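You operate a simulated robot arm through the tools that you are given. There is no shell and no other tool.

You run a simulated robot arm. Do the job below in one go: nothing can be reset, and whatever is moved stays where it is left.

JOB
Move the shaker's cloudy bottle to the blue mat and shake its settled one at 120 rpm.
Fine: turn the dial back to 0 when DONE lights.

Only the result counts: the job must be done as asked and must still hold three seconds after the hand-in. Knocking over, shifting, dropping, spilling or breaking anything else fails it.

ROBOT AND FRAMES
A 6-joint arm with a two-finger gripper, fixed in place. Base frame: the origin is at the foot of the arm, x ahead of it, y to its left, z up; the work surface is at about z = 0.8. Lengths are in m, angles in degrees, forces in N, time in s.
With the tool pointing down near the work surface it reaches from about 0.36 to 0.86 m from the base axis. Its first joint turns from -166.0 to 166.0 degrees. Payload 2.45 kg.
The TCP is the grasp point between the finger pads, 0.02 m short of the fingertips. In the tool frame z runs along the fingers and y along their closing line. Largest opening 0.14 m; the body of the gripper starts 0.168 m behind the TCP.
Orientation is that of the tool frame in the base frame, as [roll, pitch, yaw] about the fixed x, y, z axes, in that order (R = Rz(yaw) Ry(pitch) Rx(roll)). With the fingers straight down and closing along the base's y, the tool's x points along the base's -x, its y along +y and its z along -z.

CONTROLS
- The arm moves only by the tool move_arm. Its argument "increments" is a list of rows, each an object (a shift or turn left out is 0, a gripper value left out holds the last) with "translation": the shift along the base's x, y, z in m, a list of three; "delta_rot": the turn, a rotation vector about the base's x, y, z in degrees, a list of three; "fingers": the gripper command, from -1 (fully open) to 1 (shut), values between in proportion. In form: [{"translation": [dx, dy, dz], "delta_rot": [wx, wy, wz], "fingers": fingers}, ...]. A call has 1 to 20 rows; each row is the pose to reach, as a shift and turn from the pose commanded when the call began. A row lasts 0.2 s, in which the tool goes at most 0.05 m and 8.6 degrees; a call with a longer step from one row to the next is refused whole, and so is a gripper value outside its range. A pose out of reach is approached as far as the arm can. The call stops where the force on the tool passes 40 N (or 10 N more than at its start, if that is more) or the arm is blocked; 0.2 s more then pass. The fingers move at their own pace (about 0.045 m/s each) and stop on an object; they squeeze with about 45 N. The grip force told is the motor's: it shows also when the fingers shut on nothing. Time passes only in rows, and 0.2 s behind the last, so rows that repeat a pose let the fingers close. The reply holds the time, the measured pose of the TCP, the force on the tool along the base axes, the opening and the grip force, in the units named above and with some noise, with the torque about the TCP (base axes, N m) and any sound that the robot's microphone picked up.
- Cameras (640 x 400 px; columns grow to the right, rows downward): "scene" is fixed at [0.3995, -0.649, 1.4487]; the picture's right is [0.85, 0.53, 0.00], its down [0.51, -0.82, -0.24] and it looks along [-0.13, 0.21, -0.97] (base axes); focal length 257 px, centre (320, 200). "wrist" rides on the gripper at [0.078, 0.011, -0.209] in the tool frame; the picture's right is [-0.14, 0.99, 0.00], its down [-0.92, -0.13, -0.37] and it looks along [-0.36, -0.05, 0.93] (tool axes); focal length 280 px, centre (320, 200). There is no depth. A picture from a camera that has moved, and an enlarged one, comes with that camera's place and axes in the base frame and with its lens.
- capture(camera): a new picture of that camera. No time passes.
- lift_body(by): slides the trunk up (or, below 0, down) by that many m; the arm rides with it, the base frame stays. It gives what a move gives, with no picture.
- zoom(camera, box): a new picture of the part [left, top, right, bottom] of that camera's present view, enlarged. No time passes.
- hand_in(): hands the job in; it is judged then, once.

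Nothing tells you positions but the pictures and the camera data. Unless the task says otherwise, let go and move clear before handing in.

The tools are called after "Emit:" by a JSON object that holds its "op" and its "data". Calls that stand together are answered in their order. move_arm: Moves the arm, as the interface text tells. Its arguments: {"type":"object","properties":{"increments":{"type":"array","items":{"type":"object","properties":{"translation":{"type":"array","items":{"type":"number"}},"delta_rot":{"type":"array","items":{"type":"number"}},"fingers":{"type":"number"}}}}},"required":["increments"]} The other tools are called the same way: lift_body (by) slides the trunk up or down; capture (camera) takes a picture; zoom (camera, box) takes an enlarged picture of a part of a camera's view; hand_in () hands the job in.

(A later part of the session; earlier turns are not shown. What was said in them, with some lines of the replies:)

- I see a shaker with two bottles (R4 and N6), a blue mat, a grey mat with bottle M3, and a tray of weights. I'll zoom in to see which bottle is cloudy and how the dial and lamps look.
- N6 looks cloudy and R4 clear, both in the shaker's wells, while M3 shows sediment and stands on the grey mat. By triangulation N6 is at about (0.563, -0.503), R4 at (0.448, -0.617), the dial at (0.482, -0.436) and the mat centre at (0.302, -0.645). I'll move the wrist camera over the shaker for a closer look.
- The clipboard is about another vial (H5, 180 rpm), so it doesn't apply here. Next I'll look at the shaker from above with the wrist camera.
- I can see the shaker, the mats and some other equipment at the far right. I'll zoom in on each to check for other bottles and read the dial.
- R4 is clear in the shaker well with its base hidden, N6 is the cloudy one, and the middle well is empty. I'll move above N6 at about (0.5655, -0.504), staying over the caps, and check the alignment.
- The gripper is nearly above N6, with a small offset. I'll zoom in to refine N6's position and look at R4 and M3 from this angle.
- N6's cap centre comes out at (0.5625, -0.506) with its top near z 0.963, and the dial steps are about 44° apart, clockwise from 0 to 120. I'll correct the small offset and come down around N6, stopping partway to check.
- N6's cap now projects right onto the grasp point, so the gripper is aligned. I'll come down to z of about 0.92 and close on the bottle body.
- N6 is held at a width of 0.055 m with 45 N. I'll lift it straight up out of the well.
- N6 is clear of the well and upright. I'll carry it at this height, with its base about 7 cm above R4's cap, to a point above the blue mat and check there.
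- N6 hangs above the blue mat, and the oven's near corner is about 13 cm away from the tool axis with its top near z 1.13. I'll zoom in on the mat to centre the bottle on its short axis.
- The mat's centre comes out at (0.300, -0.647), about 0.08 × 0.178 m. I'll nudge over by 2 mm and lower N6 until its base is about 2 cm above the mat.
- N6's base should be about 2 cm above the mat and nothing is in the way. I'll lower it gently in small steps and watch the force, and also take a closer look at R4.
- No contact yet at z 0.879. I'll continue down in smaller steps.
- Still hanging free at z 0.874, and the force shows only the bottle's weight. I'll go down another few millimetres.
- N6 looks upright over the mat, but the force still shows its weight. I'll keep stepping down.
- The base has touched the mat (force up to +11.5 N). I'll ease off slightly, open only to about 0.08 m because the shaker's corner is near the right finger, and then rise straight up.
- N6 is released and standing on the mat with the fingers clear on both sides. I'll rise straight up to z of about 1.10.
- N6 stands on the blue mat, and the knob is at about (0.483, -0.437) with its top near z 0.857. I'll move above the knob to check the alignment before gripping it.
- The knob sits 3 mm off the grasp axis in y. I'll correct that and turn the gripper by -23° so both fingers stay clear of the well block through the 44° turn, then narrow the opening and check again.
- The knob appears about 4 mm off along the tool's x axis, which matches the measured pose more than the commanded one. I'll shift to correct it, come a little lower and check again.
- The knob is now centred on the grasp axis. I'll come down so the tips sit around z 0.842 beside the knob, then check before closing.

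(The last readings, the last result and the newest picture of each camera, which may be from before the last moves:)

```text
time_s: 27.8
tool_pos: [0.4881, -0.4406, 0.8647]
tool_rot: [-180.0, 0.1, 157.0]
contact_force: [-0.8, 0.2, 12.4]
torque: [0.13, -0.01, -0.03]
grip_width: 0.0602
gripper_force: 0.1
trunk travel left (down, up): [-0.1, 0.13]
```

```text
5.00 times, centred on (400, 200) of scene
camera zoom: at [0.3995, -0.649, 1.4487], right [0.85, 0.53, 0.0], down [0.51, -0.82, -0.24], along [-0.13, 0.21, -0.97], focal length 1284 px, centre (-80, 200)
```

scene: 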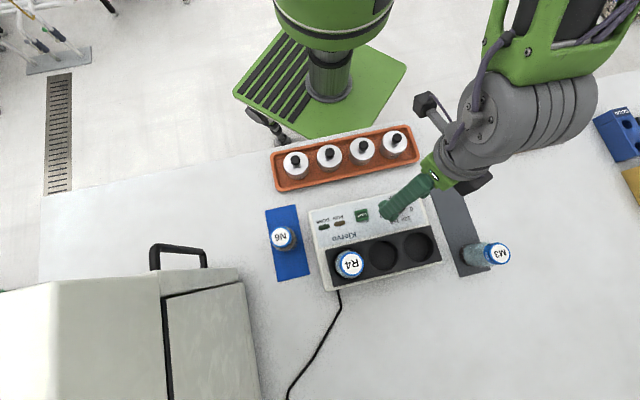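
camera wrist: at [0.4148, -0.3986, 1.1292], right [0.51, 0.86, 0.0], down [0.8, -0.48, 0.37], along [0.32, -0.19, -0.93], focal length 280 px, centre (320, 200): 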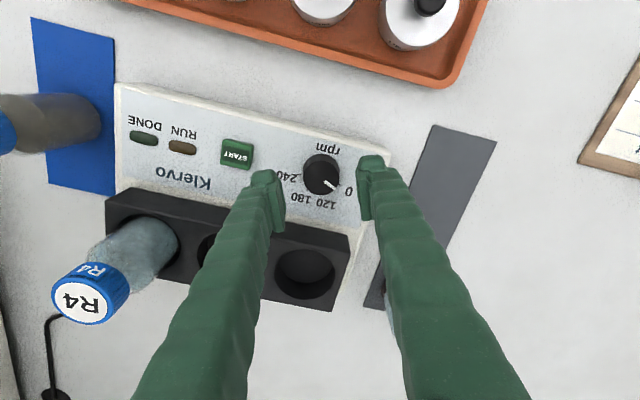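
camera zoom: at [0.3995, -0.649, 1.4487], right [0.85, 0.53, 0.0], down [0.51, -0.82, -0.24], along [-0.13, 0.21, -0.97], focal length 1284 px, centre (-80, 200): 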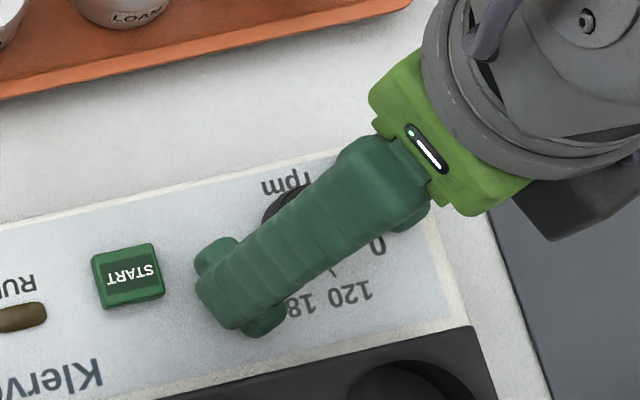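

The fingertips touched the panel, so it sits at about z 0.845 and the knob's top at about 0.867. I'll lift off by a few millimetres and shift back about 4.5 mm along the tool's x axis to centre on the knob.

Emit:
{"op": "move_arm", "data": {"increments": [{"translation": [0, 0, 0.003]}, {"translation": [0, 0, 0.006]}, {"translation": [-0.0042, 0.0017, 0.006]}, {"translation": [-0.0042, 0.0017, 0.006]}, {"translation": [-0.0042, 0.0017, 0.006]}]}}

Emit:
{"op": "zoom", "data": {"camera": "wrist", "box": [240, 120, 400, 230]}}

```text
time_s: 29.0
tool_pos: [0.4836, -0.4406, 0.8687]
tool_rot: [180.0, 0.0, 157.0]
contact_force: [0.1, 0.3, -0.2]
torque: [-0.02, -0.03, -0.01]
grip_width: 0.0602
gripper_force: 0.0
trunk travel left (down, up): [-0.1, 0.13]
```

```text
3.64 times, centred on (320, 175) of wrist
camera zoom: at [0.4164, -0.3983, 1.078], right [0.51, 0.86, 0.0], down [0.8, -0.48, 0.37], along [0.32, -0.19, -0.93], focal length 1020 px, centre (320, 291)
```

zoom: 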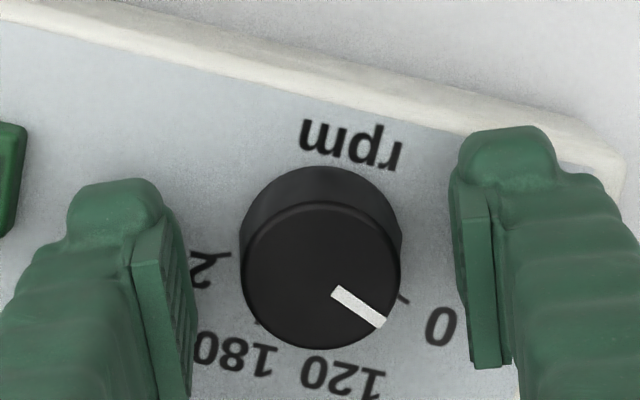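

The knob is centred between the fingers, with the tips about 4 mm above the panel. I'll close on it.

Emit:
{"op": "move_arm", "data": {"increments": [{"fingers": 0.3}, {"fingers": 0.45}, {"fingers": 0.6}, {"fingers": 1}, {"fingers": 1}]}}

Emit:
{"op": "zoom", "data": {"camera": "wrist", "box": [240, 120, 400, 230]}}

Emit:
{"op": "capture", "data": {"camera": "scene"}}

```text
time_s: 30.2
tool_pos: [0.4828, -0.4378, 0.8698]
tool_rot: [-180.0, -0.1, 157.0]
contact_force: [0.7, 0.7, 0.2]
torque: [-0.02, 0.0, -0.02]
grip_width: 0.035
gripper_force: 44.8
trunk travel left (down, up): [-0.1, 0.13]
```

```text
3.64 times, centred on (320, 175) of wrist
camera zoom: at [0.4165, -0.3983, 1.0779], right [0.51, 0.86, 0.0], down [0.8, -0.48, 0.37], along [0.32, -0.19, -0.93], focal length 1020 px, centre (320, 291)
```

zoom: 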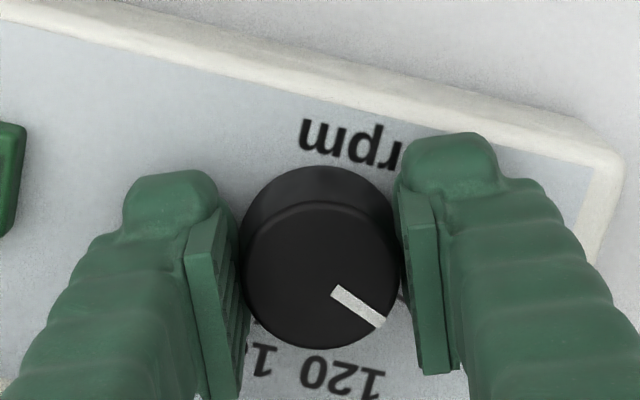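

```text
taken
```

scene: 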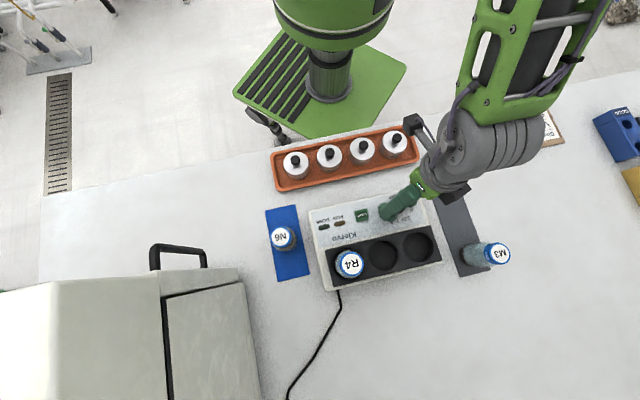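

The knob is held with almost no side load. I'll turn it clockwise by 20° first and check that the pointer follows.

Emit:
{"op": "move_arm", "data": {"increments": [{"delta_rot": [0, 0, -4], "fingers": 1}, {"delta_rot": [0, 0, -8], "fingers": 1}, {"delta_rot": [0, 0, -12], "fingers": 1}, {"delta_rot": [0, 0, -16], "fingers": 1}, {"delta_rot": [0, 0, -20], "fingers": 1}, {"delta_rot": [0, 0, -20], "fingers": 1}]}}

Emit:
{"op": "zoom", "data": {"camera": "wrist", "box": [220, 100, 420, 240]}}

```text
time_s: 31.6
tool_pos: [0.4834, -0.4388, 0.8676]
tool_rot: [-180.0, 0.0, 136.9]
contact_force: [8.3, 6.2, 4.6]
torque: [0.09, -0.17, -0.01]
grip_width: 0.0352
gripper_force: 45.6
trunk travel left (down, up): [-0.1, 0.13]
```

```text
2.86 times, centred on (320, 170) of wrist
camera zoom: at [0.4344, -0.3772, 1.0779], right [0.78, 0.63, 0.0], down [0.58, -0.72, 0.37], along [0.23, -0.29, -0.93], focal length 801 px, centre (320, 286)
```

zoom: 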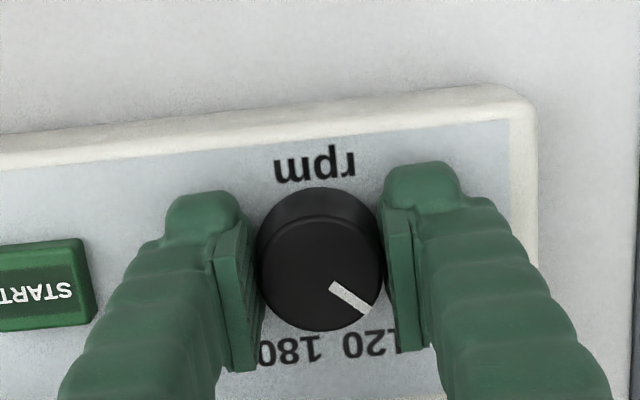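

The pointer followed the 20° turn. I'll turn the remaining 24° toward the 120 mark.

Emit:
{"op": "move_arm", "data": {"increments": [{"delta_rot": [0, 0, -4], "fingers": 1}, {"delta_rot": [0, 0, -8], "fingers": 1}, {"delta_rot": [0, 0, -12], "fingers": 1}, {"delta_rot": [0, 0, -16], "fingers": 1}, {"delta_rot": [0, 0, -20], "fingers": 1}, {"delta_rot": [0, 0, -24], "fingers": 1}, {"delta_rot": [0, 0, -24], "fingers": 1}]}}

Emit:
{"op": "zoom", "data": {"camera": "wrist", "box": [220, 100, 420, 240]}}

Emit:
{"op": "capture", "data": {"camera": "scene"}}

```text
time_s: 33.2
tool_pos: [0.4846, -0.4383, 0.8692]
tool_rot: [-180.0, 0.0, 113.0]
contact_force: [15.3, 10.2, 4.9]
torque: [0.26, -0.16, -0.01]
grip_width: 0.0352
gripper_force: 44.9
trunk travel left (down, up): [-0.1, 0.13]
```

```text
2.86 times, centred on (320, 170) of wrist
camera zoom: at [0.464, -0.3623, 1.0779], right [0.97, 0.26, 0.0], down [0.24, -0.9, 0.37], along [0.1, -0.36, -0.93], focal length 801 px, centre (320, 286)
```

zoom: 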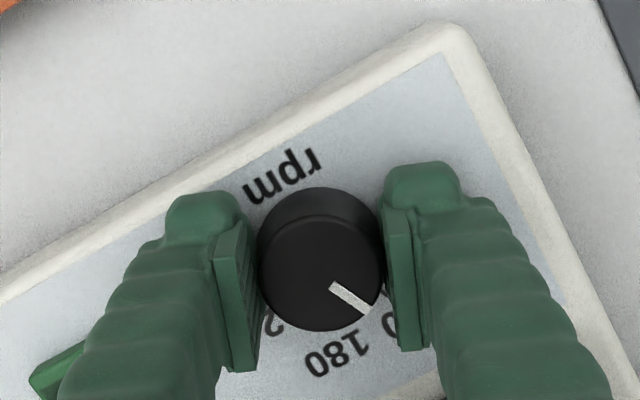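

```text
taken
```

scene: 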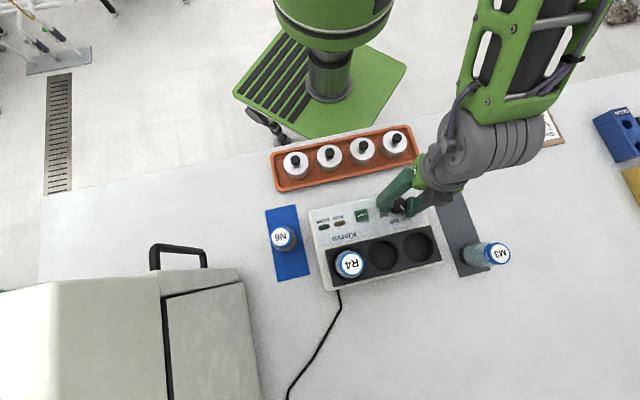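

The pointer has turned with the gripper by 44°. I'll let go of the knob, rise and check the pointer against the 120 tick.

Emit:
{"op": "move_arm", "data": {"increments": [{"fingers": 0.3}, {"fingers": 0.14}, {"fingers": 0.14}, {"translation": [0, 0, 0.01], "fingers": 0.14}, {"translation": [0, 0, 0.03], "fingers": 0.14}, {"translation": [0, 0, 0.06], "fingers": 0.14}, {"translation": [0, 0, 0.09], "fingers": 0.14}, {"translation": [0, 0, 0.1], "fingers": 0.14}, {"translation": [0, 0, 0.1], "fingers": 0.14}]}}

Emit:
{"op": "capture", "data": {"camera": "wrist"}}

Emit:
{"op": "zoom", "data": {"camera": "wrist", "box": [270, 110, 370, 200]}}

Emit:
{"op": "zoom", "data": {"camera": "scene", "box": [300, 180, 460, 300]}}

```text
time_s: 35.2
tool_pos: [0.4833, -0.4399, 0.9672]
tool_rot: [-179.9, 0.0, 113.0]
contact_force: [0.7, -0.9, 0.3]
torque: [0.0, 0.0, 0.01]
grip_width: 0.0603
gripper_force: 0.0
trunk travel left (down, up): [-0.1, 0.13]
```

```text
taken
camera wrist: at [0.4637, -0.3637, 1.1771], right [0.97, 0.26, 0.0], down [0.24, -0.9, 0.37], along [0.1, -0.36, -0.93], focal length 280 px, centre (320, 200)
```

wrist: 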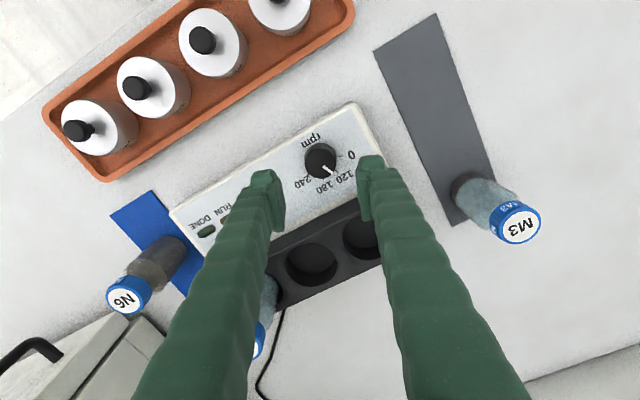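

```text
4.44 times, centred on (320, 155) of wrist
camera zoom: at [0.4637, -0.3637, 1.1771], right [0.97, 0.26, 0.0], down [0.24, -0.9, 0.37], along [0.1, -0.36, -0.93], focal length 1246 px, centre (320, 400)
```

zoom: 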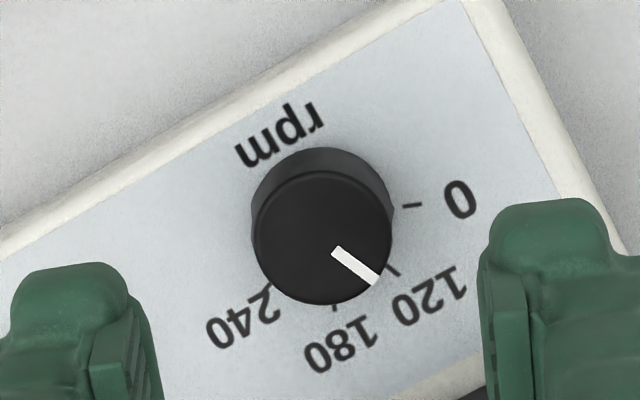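

```text
3.33 times, centred on (380, 240) of scene
camera zoom: at [0.3995, -0.649, 1.4487], right [0.85, 0.53, 0.0], down [0.51, -0.82, -0.24], along [-0.13, 0.21, -0.97], focal length 856 px, centre (120, 67)
```

zoom: 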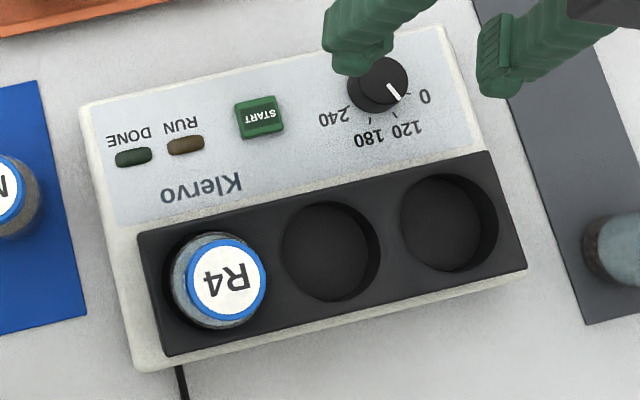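

The pointer lines up with the 120 tick and the lamps are still off. Next I'll shut the fingers, move above START at about (0.423, -0.501) and check the alignment.

Emit:
{"op": "move_arm", "data": {"increments": [{"translation": [-0.02, -0.02, 0], "fingers": 1}, {"translation": [-0.04, -0.04, 0], "fingers": 1}, {"translation": [-0.0605, -0.0611, 0], "fingers": 1}, {"translation": [-0.0605, -0.0611, -0.03], "fingers": 1}, {"translation": [-0.0605, -0.0611, -0.05], "fingers": 1}, {"translation": [-0.0605, -0.0611, -0.05], "fingers": 1}]}}

Emit:
{"op": "capture", "data": {"camera": "wrist"}}

Emit:
{"op": "capture", "data": {"camera": "scene"}}

```text
time_s: 36.6
tool_pos: [0.4245, -0.4986, 0.9201]
tool_rot: [-180.0, 0.0, 113.0]
contact_force: [-0.3, 0.2, -0.1]
torque: [-0.02, 0.01, -0.01]
grip_width: 0.0
gripper_force: 29.6
trunk travel left (down, up): [-0.1, 0.13]
```

```text
taken
camera wrist: at [0.4039, -0.4231, 1.1296], right [0.97, 0.26, 0.0], down [0.24, -0.9, 0.37], along [0.1, -0.36, -0.93], focal length 280 px, centre (320, 200)
```

wrist: 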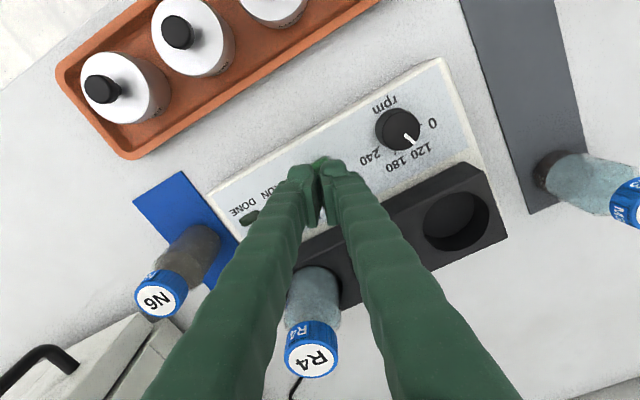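

```text
taken
```

scene: 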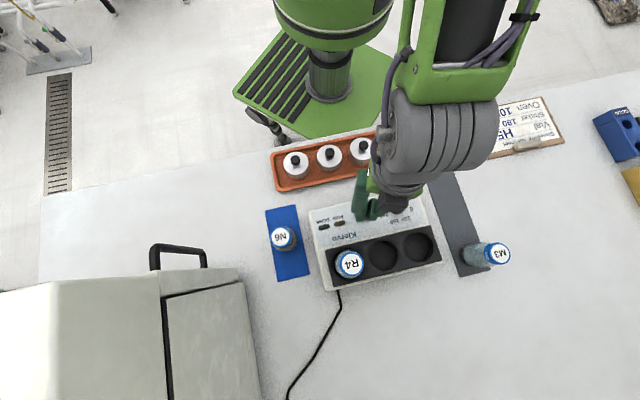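

START is hidden right behind the closed fingertips. I'll zoom in from both cameras to confirm the alignment.

Emit:
{"op": "zoom", "data": {"camera": "wrist", "box": [260, 110, 380, 230]}}

Emit:
{"op": "zoom", "data": {"camera": "scene", "box": [310, 170, 430, 260]}}

```text
3.33 times, centred on (320, 170) of wrist
camera zoom: at [0.4039, -0.4231, 1.1296], right [0.97, 0.26, 0.0], down [0.24, -0.9, 0.37], along [0.1, -0.36, -0.93], focal length 935 px, centre (320, 300)
```

zoom: 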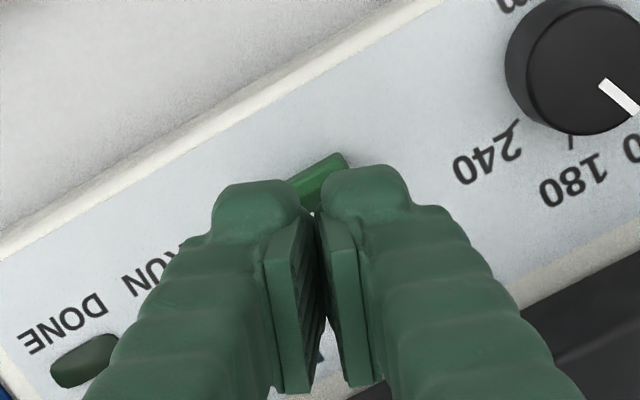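

```text
4.44 times, centred on (370, 215) of scene
camera zoom: at [0.3995, -0.649, 1.4487], right [0.85, 0.53, 0.0], down [0.51, -0.82, -0.24], along [-0.13, 0.21, -0.97], focal length 1141 px, centre (98, 133)
```

zoom: 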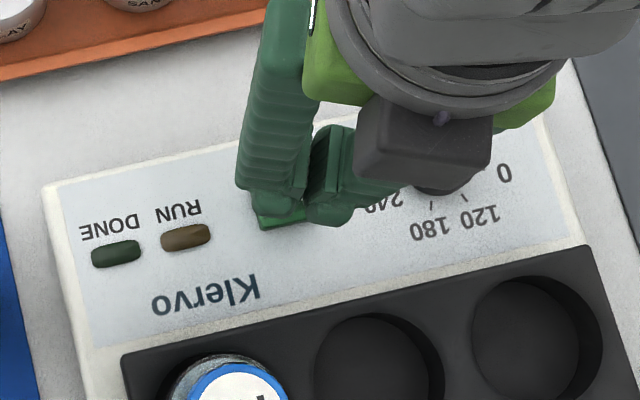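

START is under the fingertips within about 2 mm. I'll press down gently in small steps, watching force and sound.

Emit:
{"op": "move_arm", "data": {"increments": [{"translation": [0, 0, -0.015], "fingers": 1}, {"translation": [0, 0, -0.03], "fingers": 1}, {"translation": [0, 0, -0.038], "fingers": 1}, {"translation": [0, 0, -0.042], "fingers": 1}, {"translation": [0, 0, -0.045], "fingers": 1}]}}

Emit:
{"op": "zoom", "data": {"camera": "scene", "box": [310, 170, 430, 260]}}

```text
time_s: 37.8
tool_pos: [0.4235, -0.4999, 0.8735]
tool_rot: [-180.0, 0.0, 113.0]
contact_force: [-0.1, 0.4, -0.2]
torque: [0.0, 0.0, -0.01]
grip_width: 0.0062
gripper_force: 29.6
trunk travel left (down, up): [-0.1, 0.13]
```

```text
4.44 times, centred on (370, 215) of scene
camera zoom: at [0.3995, -0.649, 1.4487], right [0.85, 0.53, 0.0], down [0.51, -0.82, -0.24], along [-0.13, 0.21, -0.97], focal length 1141 px, centre (98, 133)
```

zoom: 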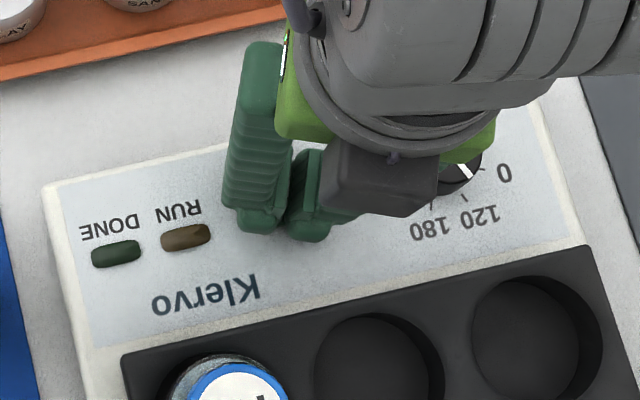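

No contact force yet at z 0.8735. I'll press on by a few more millimetres.

Emit:
{"op": "move_arm", "data": {"increments": [{"translation": [0, 0, -0.0015], "fingers": 1}, {"translation": [0, 0, -0.003], "fingers": 1}, {"translation": [0, 0, -0.003], "fingers": 1}]}}

Emit:
{"op": "zoom", "data": {"camera": "scene", "box": [310, 170, 430, 260]}}

```text
time_s: 38.6
tool_pos: [0.4233, -0.5008, 0.8719]
tool_rot: [-179.9, 0.0, 113.0]
contact_force: [0.8, 0.8, 0.7]
torque: [-0.02, 0.02, 0.0]
grip_width: 0.006
gripper_force: 29.6
trunk travel left (down, up): [-0.1, 0.13]
heard: click
```

```text
4.44 times, centred on (370, 215) of scene
camera zoom: at [0.3995, -0.649, 1.4487], right [0.85, 0.53, 0.0], down [0.51, -0.82, -0.24], along [-0.13, 0.21, -0.97], focal length 1141 px, centre (98, 133)
```

zoom: 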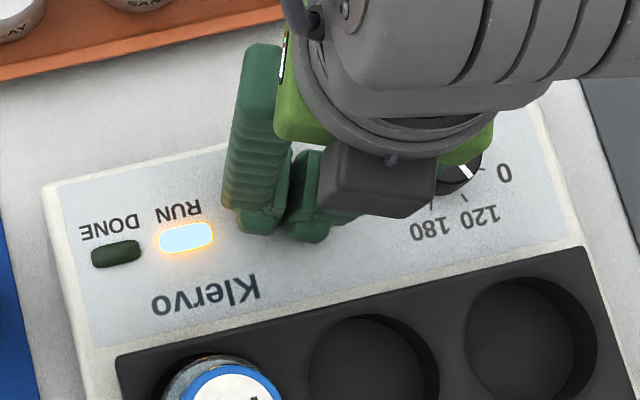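

A click was heard and the RUN lamp is lit. I'll rise off the button, go back above the knob with the fingers partly open, and wait for DONE.

Emit:
{"op": "move_arm", "data": {"increments": [{"translation": [0, 0, 0.02], "fingers": 1}, {"translation": [0, 0, 0.05], "fingers": 1}, {"translation": [0, 0, 0.08], "fingers": 1}, {"translation": [0, 0, 0.096], "fingers": 0.14}, {"translation": [0.02, 0.021, 0.096], "fingers": 0.14}, {"translation": [0.04, 0.042, 0.096], "fingers": 0.14}, {"translation": [0.0602, 0.0625, 0.096], "fingers": 0.14}, {"translation": [0.0602, 0.0625, 0.096], "fingers": 0.14}]}}

Emit:
{"op": "capture", "data": {"camera": "wrist"}}

Emit:
{"op": "zoom", "data": {"camera": "scene", "box": [300, 180, 460, 300]}}

Emit:
{"op": "zoom", "data": {"camera": "wrist", "box": [270, 110, 370, 200]}}

```text
time_s: 40.4
tool_pos: [0.4832, -0.439, 0.9663]
tool_rot: [-180.0, 0.0, 113.0]
contact_force: [0.4, -0.5, 0.1]
torque: [-0.03, 0.05, -0.01]
grip_width: 0.0604
gripper_force: 0.0
trunk travel left (down, up): [-0.1, 0.13]
```

```text
taken
camera wrist: at [0.4638, -0.3625, 1.1755], right [0.97, 0.26, 0.0], down [0.24, -0.9, 0.37], along [0.1, -0.36, -0.93], focal length 280 px, centre (320, 200)
```

wrist: 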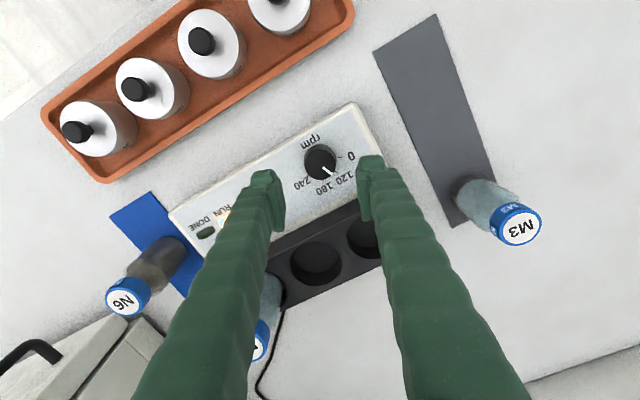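

```text
3.33 times, centred on (380, 240) of scene
camera zoom: at [0.3995, -0.649, 1.4487], right [0.85, 0.53, 0.0], down [0.51, -0.82, -0.24], along [-0.13, 0.21, -0.97], focal length 856 px, centre (120, 67)
```

zoom: 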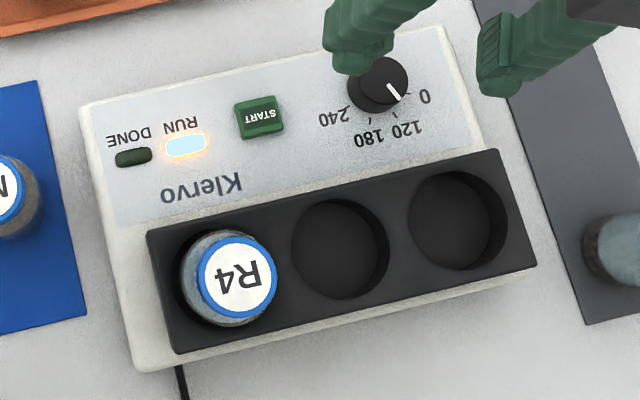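

```text
4.44 times, centred on (320, 155) of wrist
camera zoom: at [0.4638, -0.3625, 1.1755], right [0.97, 0.26, 0.0], down [0.24, -0.9, 0.37], along [0.1, -0.36, -0.93], focal length 1246 px, centre (320, 400)
```

zoom: 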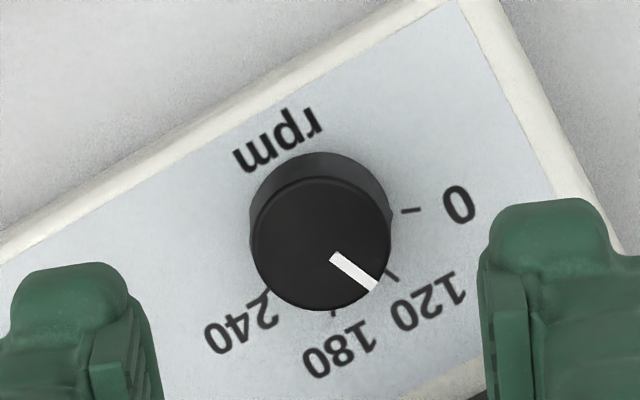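

The shaker is running with R4 and the dial reads 120. I'm waiting above the knob and polling the lamps.

Emit:
{"op": "move_arm", "data": {"increments": [{"fingers": 0.14}, {"fingers": 0.14}, {"fingers": 0.14}, {"fingers": 0.14}, {"fingers": 0.14}, {"fingers": 0.14}, {"fingers": 0.14}, {"fingers": 0.14}, {"fingers": 0.14}, {"fingers": 0.14}, {"fingers": 0.14}, {"fingers": 0.14}, {"fingers": 0.14}, {"fingers": 0.14}, {"fingers": 0.14}]}}

Emit:
{"op": "zoom", "data": {"camera": "scene", "box": [300, 180, 460, 300]}}

```text
time_s: 43.6
tool_pos: [0.4832, -0.438, 0.9663]
tool_rot: [-180.0, 0.0, 113.0]
contact_force: [0.4, -0.4, 0.4]
torque: [0.02, -0.01, 0.0]
grip_width: 0.0601
gripper_force: 0.0
trunk travel left (down, up): [-0.1, 0.13]
```

```text
3.33 times, centred on (380, 240) of scene
camera zoom: at [0.3995, -0.649, 1.4487], right [0.85, 0.53, 0.0], down [0.51, -0.82, -0.24], along [-0.13, 0.21, -0.97], focal length 856 px, centre (120, 67)
```

zoom: 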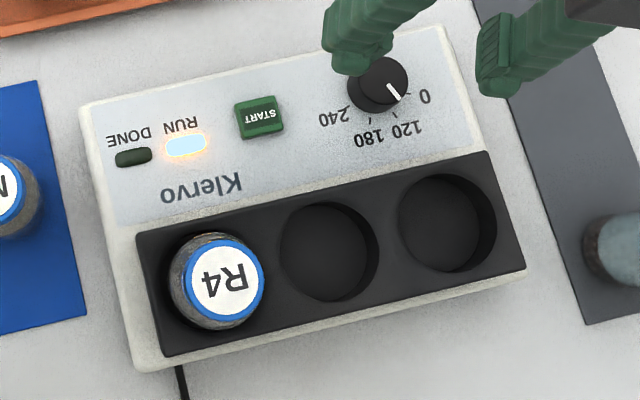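

R4's contents are turning brown as it shakes, so it was indeed the settled bottle. RUN is still lit, so I'll keep waiting.

Emit:
{"op": "move_arm", "data": {"increments": [{"fingers": 0.14}, {"fingers": 0.14}, {"fingers": 0.14}, {"fingers": 0.14}, {"fingers": 0.14}, {"fingers": 0.14}, {"fingers": 0.14}, {"fingers": 0.14}, {"fingers": 0.14}, {"fingers": 0.14}, {"fingers": 0.14}, {"fingers": 0.14}, {"fingers": 0.14}, {"fingers": 0.14}, {"fingers": 0.14}]}}

Emit:
{"op": "zoom", "data": {"camera": "scene", "box": [300, 180, 460, 300]}}

```text
time_s: 46.8
tool_pos: [0.4828, -0.439, 0.9655]
tool_rot: [-180.0, 0.0, 113.0]
contact_force: [-0.9, 0.0, 0.2]
torque: [0.02, 0.0, 0.03]
grip_width: 0.0603
gripper_force: 0.0
trunk travel left (down, up): [-0.1, 0.13]
```

```text
3.33 times, centred on (380, 240) of scene
camera zoom: at [0.3995, -0.649, 1.4487], right [0.85, 0.53, 0.0], down [0.51, -0.82, -0.24], along [-0.13, 0.21, -0.97], focal length 856 px, centre (120, 67)
```

zoom: 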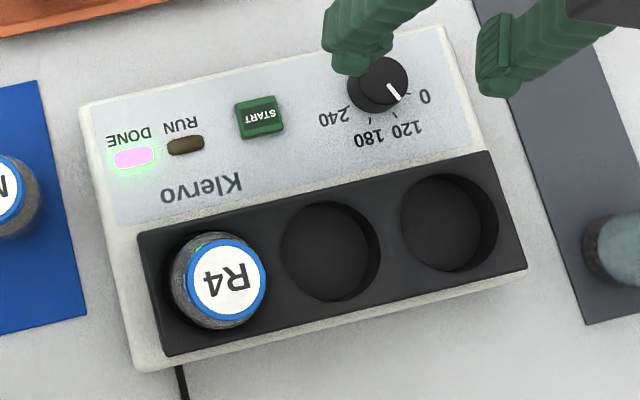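

DONE is lit and R4 has been shaken. I'll come down around the knob and check the centring before gripping it to turn it back.

Emit:
{"op": "move_arm", "data": {"increments": [{"translation": [0, 0, -0.03], "fingers": 0.14}, {"translation": [0, 0, -0.06], "fingers": 0.14}, {"translation": [0, 0, -0.08], "fingers": 0.14}, {"translation": [0, 0, -0.092], "fingers": 0.14}, {"translation": [0, 0, -0.0965], "fingers": 0.14}, {"translation": [0, 0, -0.0965], "fingers": 0.14}]}}

Emit:
{"op": "zoom", "data": {"camera": "wrist", "box": [240, 120, 400, 230]}}

```text
time_s: 48.2
tool_pos: [0.483, -0.4389, 0.8697]
tool_rot: [-180.0, -0.1, 113.0]
contact_force: [-0.1, -0.1, 1.0]
torque: [-0.05, -0.02, 0.0]
grip_width: 0.0602
gripper_force: 0.1
trunk travel left (down, up): [-0.1, 0.13]
```

```text
3.64 times, centred on (320, 175) of wrist
camera zoom: at [0.463, -0.3617, 1.0791], right [0.97, 0.26, 0.0], down [0.24, -0.9, 0.37], along [0.1, -0.36, -0.93], focal length 1020 px, centre (320, 291)
```

zoom: 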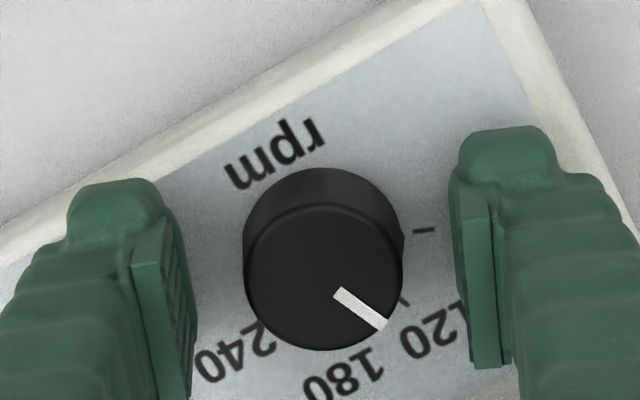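

The knob is centred to within a millimetre. I'll grip it and turn it back counter-clockwise by 44°.

Emit:
{"op": "move_arm", "data": {"increments": [{"translation": [0.0006, 0.0002, 0], "fingers": 0.3}, {"translation": [0.0006, 0.0002, 0], "fingers": 0.45}, {"translation": [0.0006, 0.0002, 0], "fingers": 0.6}, {"translation": [0.0006, 0.0002, 0], "fingers": 1}, {"translation": [0.0006, 0.0002, 0], "fingers": 1}]}}

Emit:
{"op": "move_arm", "data": {"increments": [{"delta_rot": [0, 0, 4], "fingers": 1}, {"delta_rot": [0, 0, 8], "fingers": 1}, {"delta_rot": [0, 0, 12], "fingers": 1}, {"delta_rot": [0, 0, 16], "fingers": 1}, {"delta_rot": [0, 0, 20], "fingers": 1}, {"delta_rot": [0, 0, 20], "fingers": 1}]}}

Emit:
{"op": "zoom", "data": {"camera": "wrist", "box": [220, 100, 420, 240]}}

```text
time_s: 49.4
tool_pos: [0.4823, -0.438, 0.8694]
tool_rot: [179.9, 0.0, 112.9]
contact_force: [-2.7, -0.7, 0.1]
torque: [-0.06, 0.02, 0.02]
grip_width: 0.0354
gripper_force: 45.4
trunk travel left (down, up): [-0.1, 0.13]
```

```text
time_s: 50.8
tool_pos: [0.4834, -0.438, 0.8695]
tool_rot: [-179.9, 0.0, 133.0]
contact_force: [-4.2, -4.0, -7.1]
torque: [-0.08, -0.03, -0.01]
grip_width: 0.035
gripper_force: 44.8
trunk travel left (down, up): [-0.1, 0.13]
```

```text
2.86 times, centred on (320, 170) of wrist
camera zoom: at [0.4381, -0.3734, 1.0793], right [0.82, 0.58, 0.0], down [0.53, -0.76, 0.37], along [0.21, -0.3, -0.93], focal length 801 px, centre (320, 286)
```

zoom: 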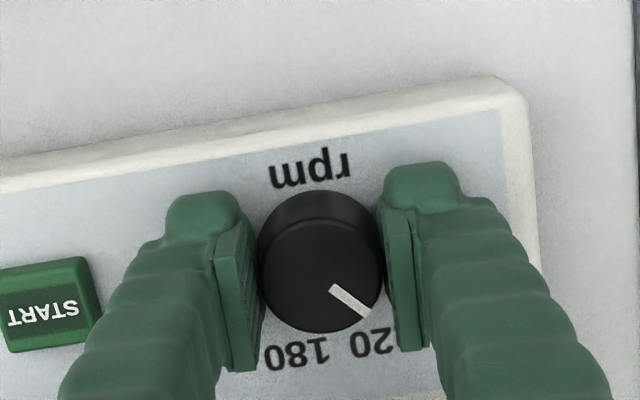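

The knob is following back toward 0. I'll turn the remaining 24°, let go and rise.

Emit:
{"op": "move_arm", "data": {"increments": [{"delta_rot": [0, 0, 4], "fingers": 1}, {"delta_rot": [0, 0, 8], "fingers": 1}, {"delta_rot": [0, 0, 12], "fingers": 1}, {"delta_rot": [0, 0, 16], "fingers": 1}, {"delta_rot": [0, 0, 20], "fingers": 1}, {"delta_rot": [0, 0, 24], "fingers": 1}, {"delta_rot": [0, 0, 24], "fingers": 1}, {"delta_rot": [0, 0, 24], "fingers": 1}]}}

Emit:
{"op": "zoom", "data": {"camera": "wrist", "box": [220, 100, 420, 240]}}

```text
time_s: 52.6
tool_pos: [0.4818, -0.4373, 0.869]
tool_rot: [179.9, -0.1, 157.0]
contact_force: [-13.9, -10.8, -10.4]
torque: [-0.08, 0.26, -0.01]
grip_width: 0.0349
gripper_force: 45.0
trunk travel left (down, up): [-0.1, 0.13]
```

```text
2.86 times, centred on (320, 170) of wrist
camera zoom: at [0.4156, -0.3982, 1.0794], right [0.51, 0.86, 0.0], down [0.8, -0.48, 0.37], along [0.32, -0.19, -0.93], focal length 801 px, centre (320, 286)
```

zoom: 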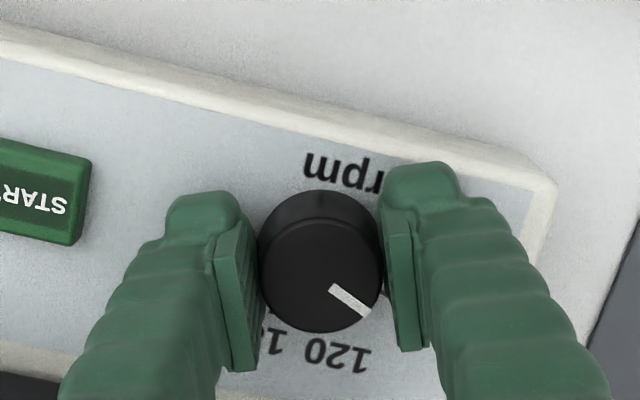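

The tool is back at its original heading with the pointer toward 0. I'll release, rise, and check the pointer against the 0 tick.

Emit:
{"op": "move_arm", "data": {"increments": [{"fingers": 0.3}, {"fingers": 0.14}, {"fingers": 0.14}, {"translation": [0, 0, 0.01], "fingers": 0.14}, {"translation": [0, 0, 0.03], "fingers": 0.14}, {"translation": [0, 0, 0.06], "fingers": 0.14}, {"translation": [0, 0, 0.1], "fingers": 0.14}, {"translation": [0, 0, 0.13], "fingers": 0.14}, {"translation": [0, 0, 0.13], "fingers": 0.14}]}}

Emit:
{"op": "capture", "data": {"camera": "wrist"}}

Emit:
{"op": "zoom", "data": {"camera": "wrist", "box": [270, 100, 370, 190]}}

Emit:
{"op": "zoom", "data": {"camera": "scene", "box": [300, 180, 460, 300]}}

```text
time_s: 54.6
tool_pos: [0.4831, -0.4367, 1.0004]
tool_rot: [179.9, 0.0, 157.0]
contact_force: [0.1, 0.5, -0.7]
torque: [-0.01, -0.04, -0.01]
grip_width: 0.0603
gripper_force: 0.1
trunk travel left (down, up): [-0.1, 0.13]
```

```text
taken
camera wrist: at [0.4161, -0.3972, 1.2094], right [0.51, 0.86, 0.0], down [0.8, -0.48, 0.37], along [0.32, -0.19, -0.93], focal length 280 px, centre (320, 200)
```

wrist: 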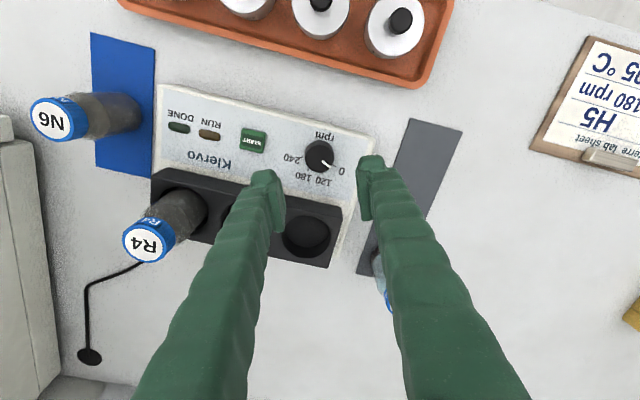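

```text
4.44 times, centred on (320, 145) of wrist
camera zoom: at [0.4161, -0.3972, 1.2094], right [0.51, 0.86, 0.0], down [0.8, -0.48, 0.37], along [0.32, -0.19, -0.93], focal length 1246 px, centre (320, 444)
```

zoom: 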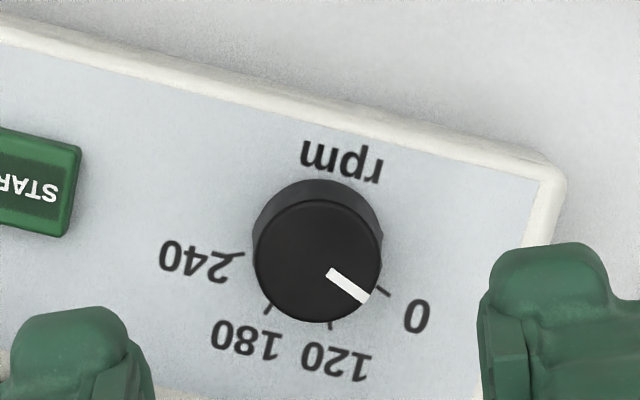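

```text
3.33 times, centred on (380, 240) of scene
camera zoom: at [0.3995, -0.649, 1.4487], right [0.85, 0.53, 0.0], down [0.51, -0.82, -0.24], along [-0.13, 0.21, -0.97], focal length 856 px, centre (120, 67)
```

zoom: 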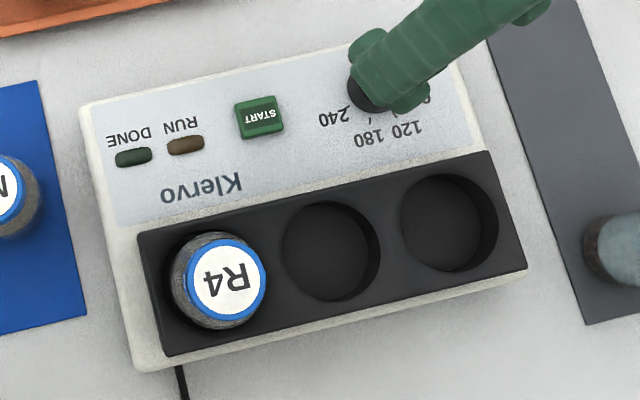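

The dial is back at 0 and both lamps are off. I'll raise the arm clear and take a final look at everything.

Emit:
{"op": "move_arm", "data": {"increments": [{"translation": [0, 0, 0.04]}, {"translation": [0, 0, 0.08]}, {"translation": [0, 0.02, 0.11]}, {"translation": [0, 0.05, 0.13]}, {"translation": [0, 0.09, 0.13]}, {"translation": [0, 0.12, 0.13]}, {"translation": [0, 0.12, 0.13]}]}}

Emit:
{"op": "capture", "data": {"camera": "scene"}}

Emit:
{"op": "zoom", "data": {"camera": "scene", "box": [300, 180, 460, 300]}}

Emit:
{"op": "zoom", "data": {"camera": "scene", "box": [230, 180, 340, 300]}}

Emit:
{"op": "zoom", "data": {"camera": "scene", "box": [400, 160, 560, 280]}}

```text
time_s: 56.2
tool_pos: [0.4849, -0.3157, 1.1293]
tool_rot: [180.0, 0.0, 157.1]
contact_force: [-0.7, 0.1, -0.5]
torque: [0.02, 0.01, -0.01]
grip_width: 0.06
gripper_force: 0.1
trunk travel left (down, up): [-0.1, 0.13]
```

```text
taken
```

scene: 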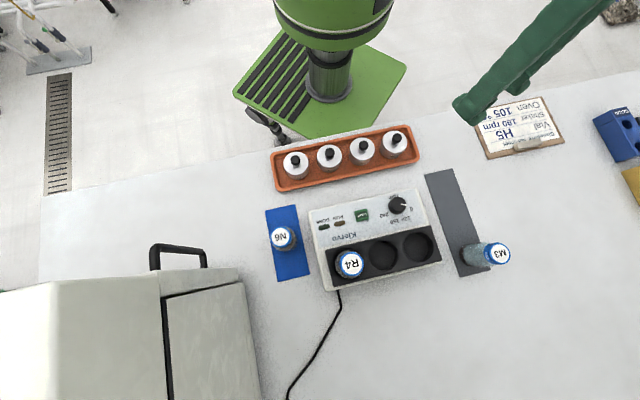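

```text
3.33 times, centred on (380, 240) of scene
camera zoom: at [0.3995, -0.649, 1.4487], right [0.85, 0.53, 0.0], down [0.51, -0.82, -0.24], along [-0.13, 0.21, -0.97], focal length 856 px, centre (120, 67)
```

zoom: 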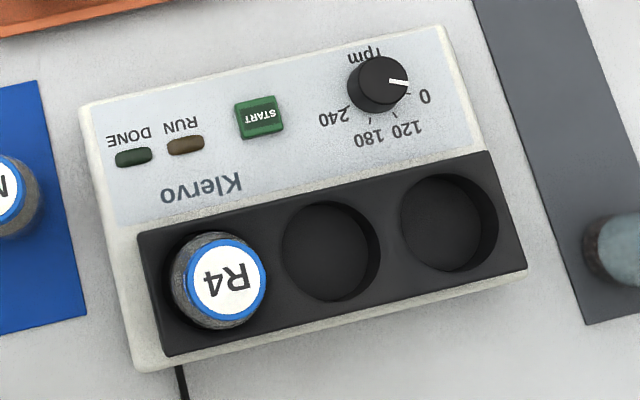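

```text
3.33 times, centred on (285, 240) of scene
camera zoom: at [0.3995, -0.649, 1.4487], right [0.85, 0.53, 0.0], down [0.51, -0.82, -0.24], along [-0.13, 0.21, -0.97], focal length 856 px, centre (437, 67)
```

zoom: 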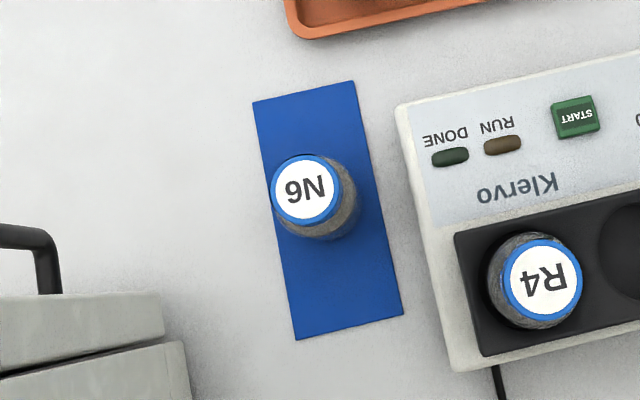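

```text
3.33 times, centred on (480, 220) of scene
camera zoom: at [0.3995, -0.649, 1.4487], right [0.85, 0.53, 0.0], down [0.51, -0.82, -0.24], along [-0.13, 0.21, -0.97], focal length 856 px, centre (-213, 133)
```

zoom: 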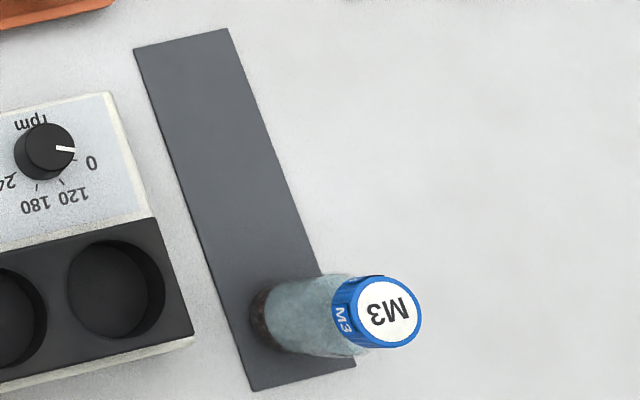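

N6 stands upright on the blue mat, and R4 has been shaken at 120 rpm and sits in its well. The dial points to 0 as it did at the start, and M3, the tray and the shaker are where they were. The arm is clear, so I'm handing in.

Emit:
{"op": "hand_in", "data": {}}

```text
The job is handed in.
```

The job is handed in. The last pictures before that showed everything as you asked.

- **Cloudy bottle:** N6 was the cloudy one. It now stands upright near the middle of the blue mat.
- **Settled bottle:** I took "its settled one" to be R4, the other bottle in the shaker, and not M3 on the grey mat. R4's base was hidden in its well. It turned brown once the shaker ran, which fits a settled bottle.
- **Shaking:** I set the dial to 120 and pressed START. RUN lit, and R4 shook until DONE lit.
- **Dial:** I turned it back to 0 after DONE lit. The pointer matches its starting position.
- **Everything else:** M3, the weights tray and the shaker show no shift from the first pictures. The arm is raised clear.
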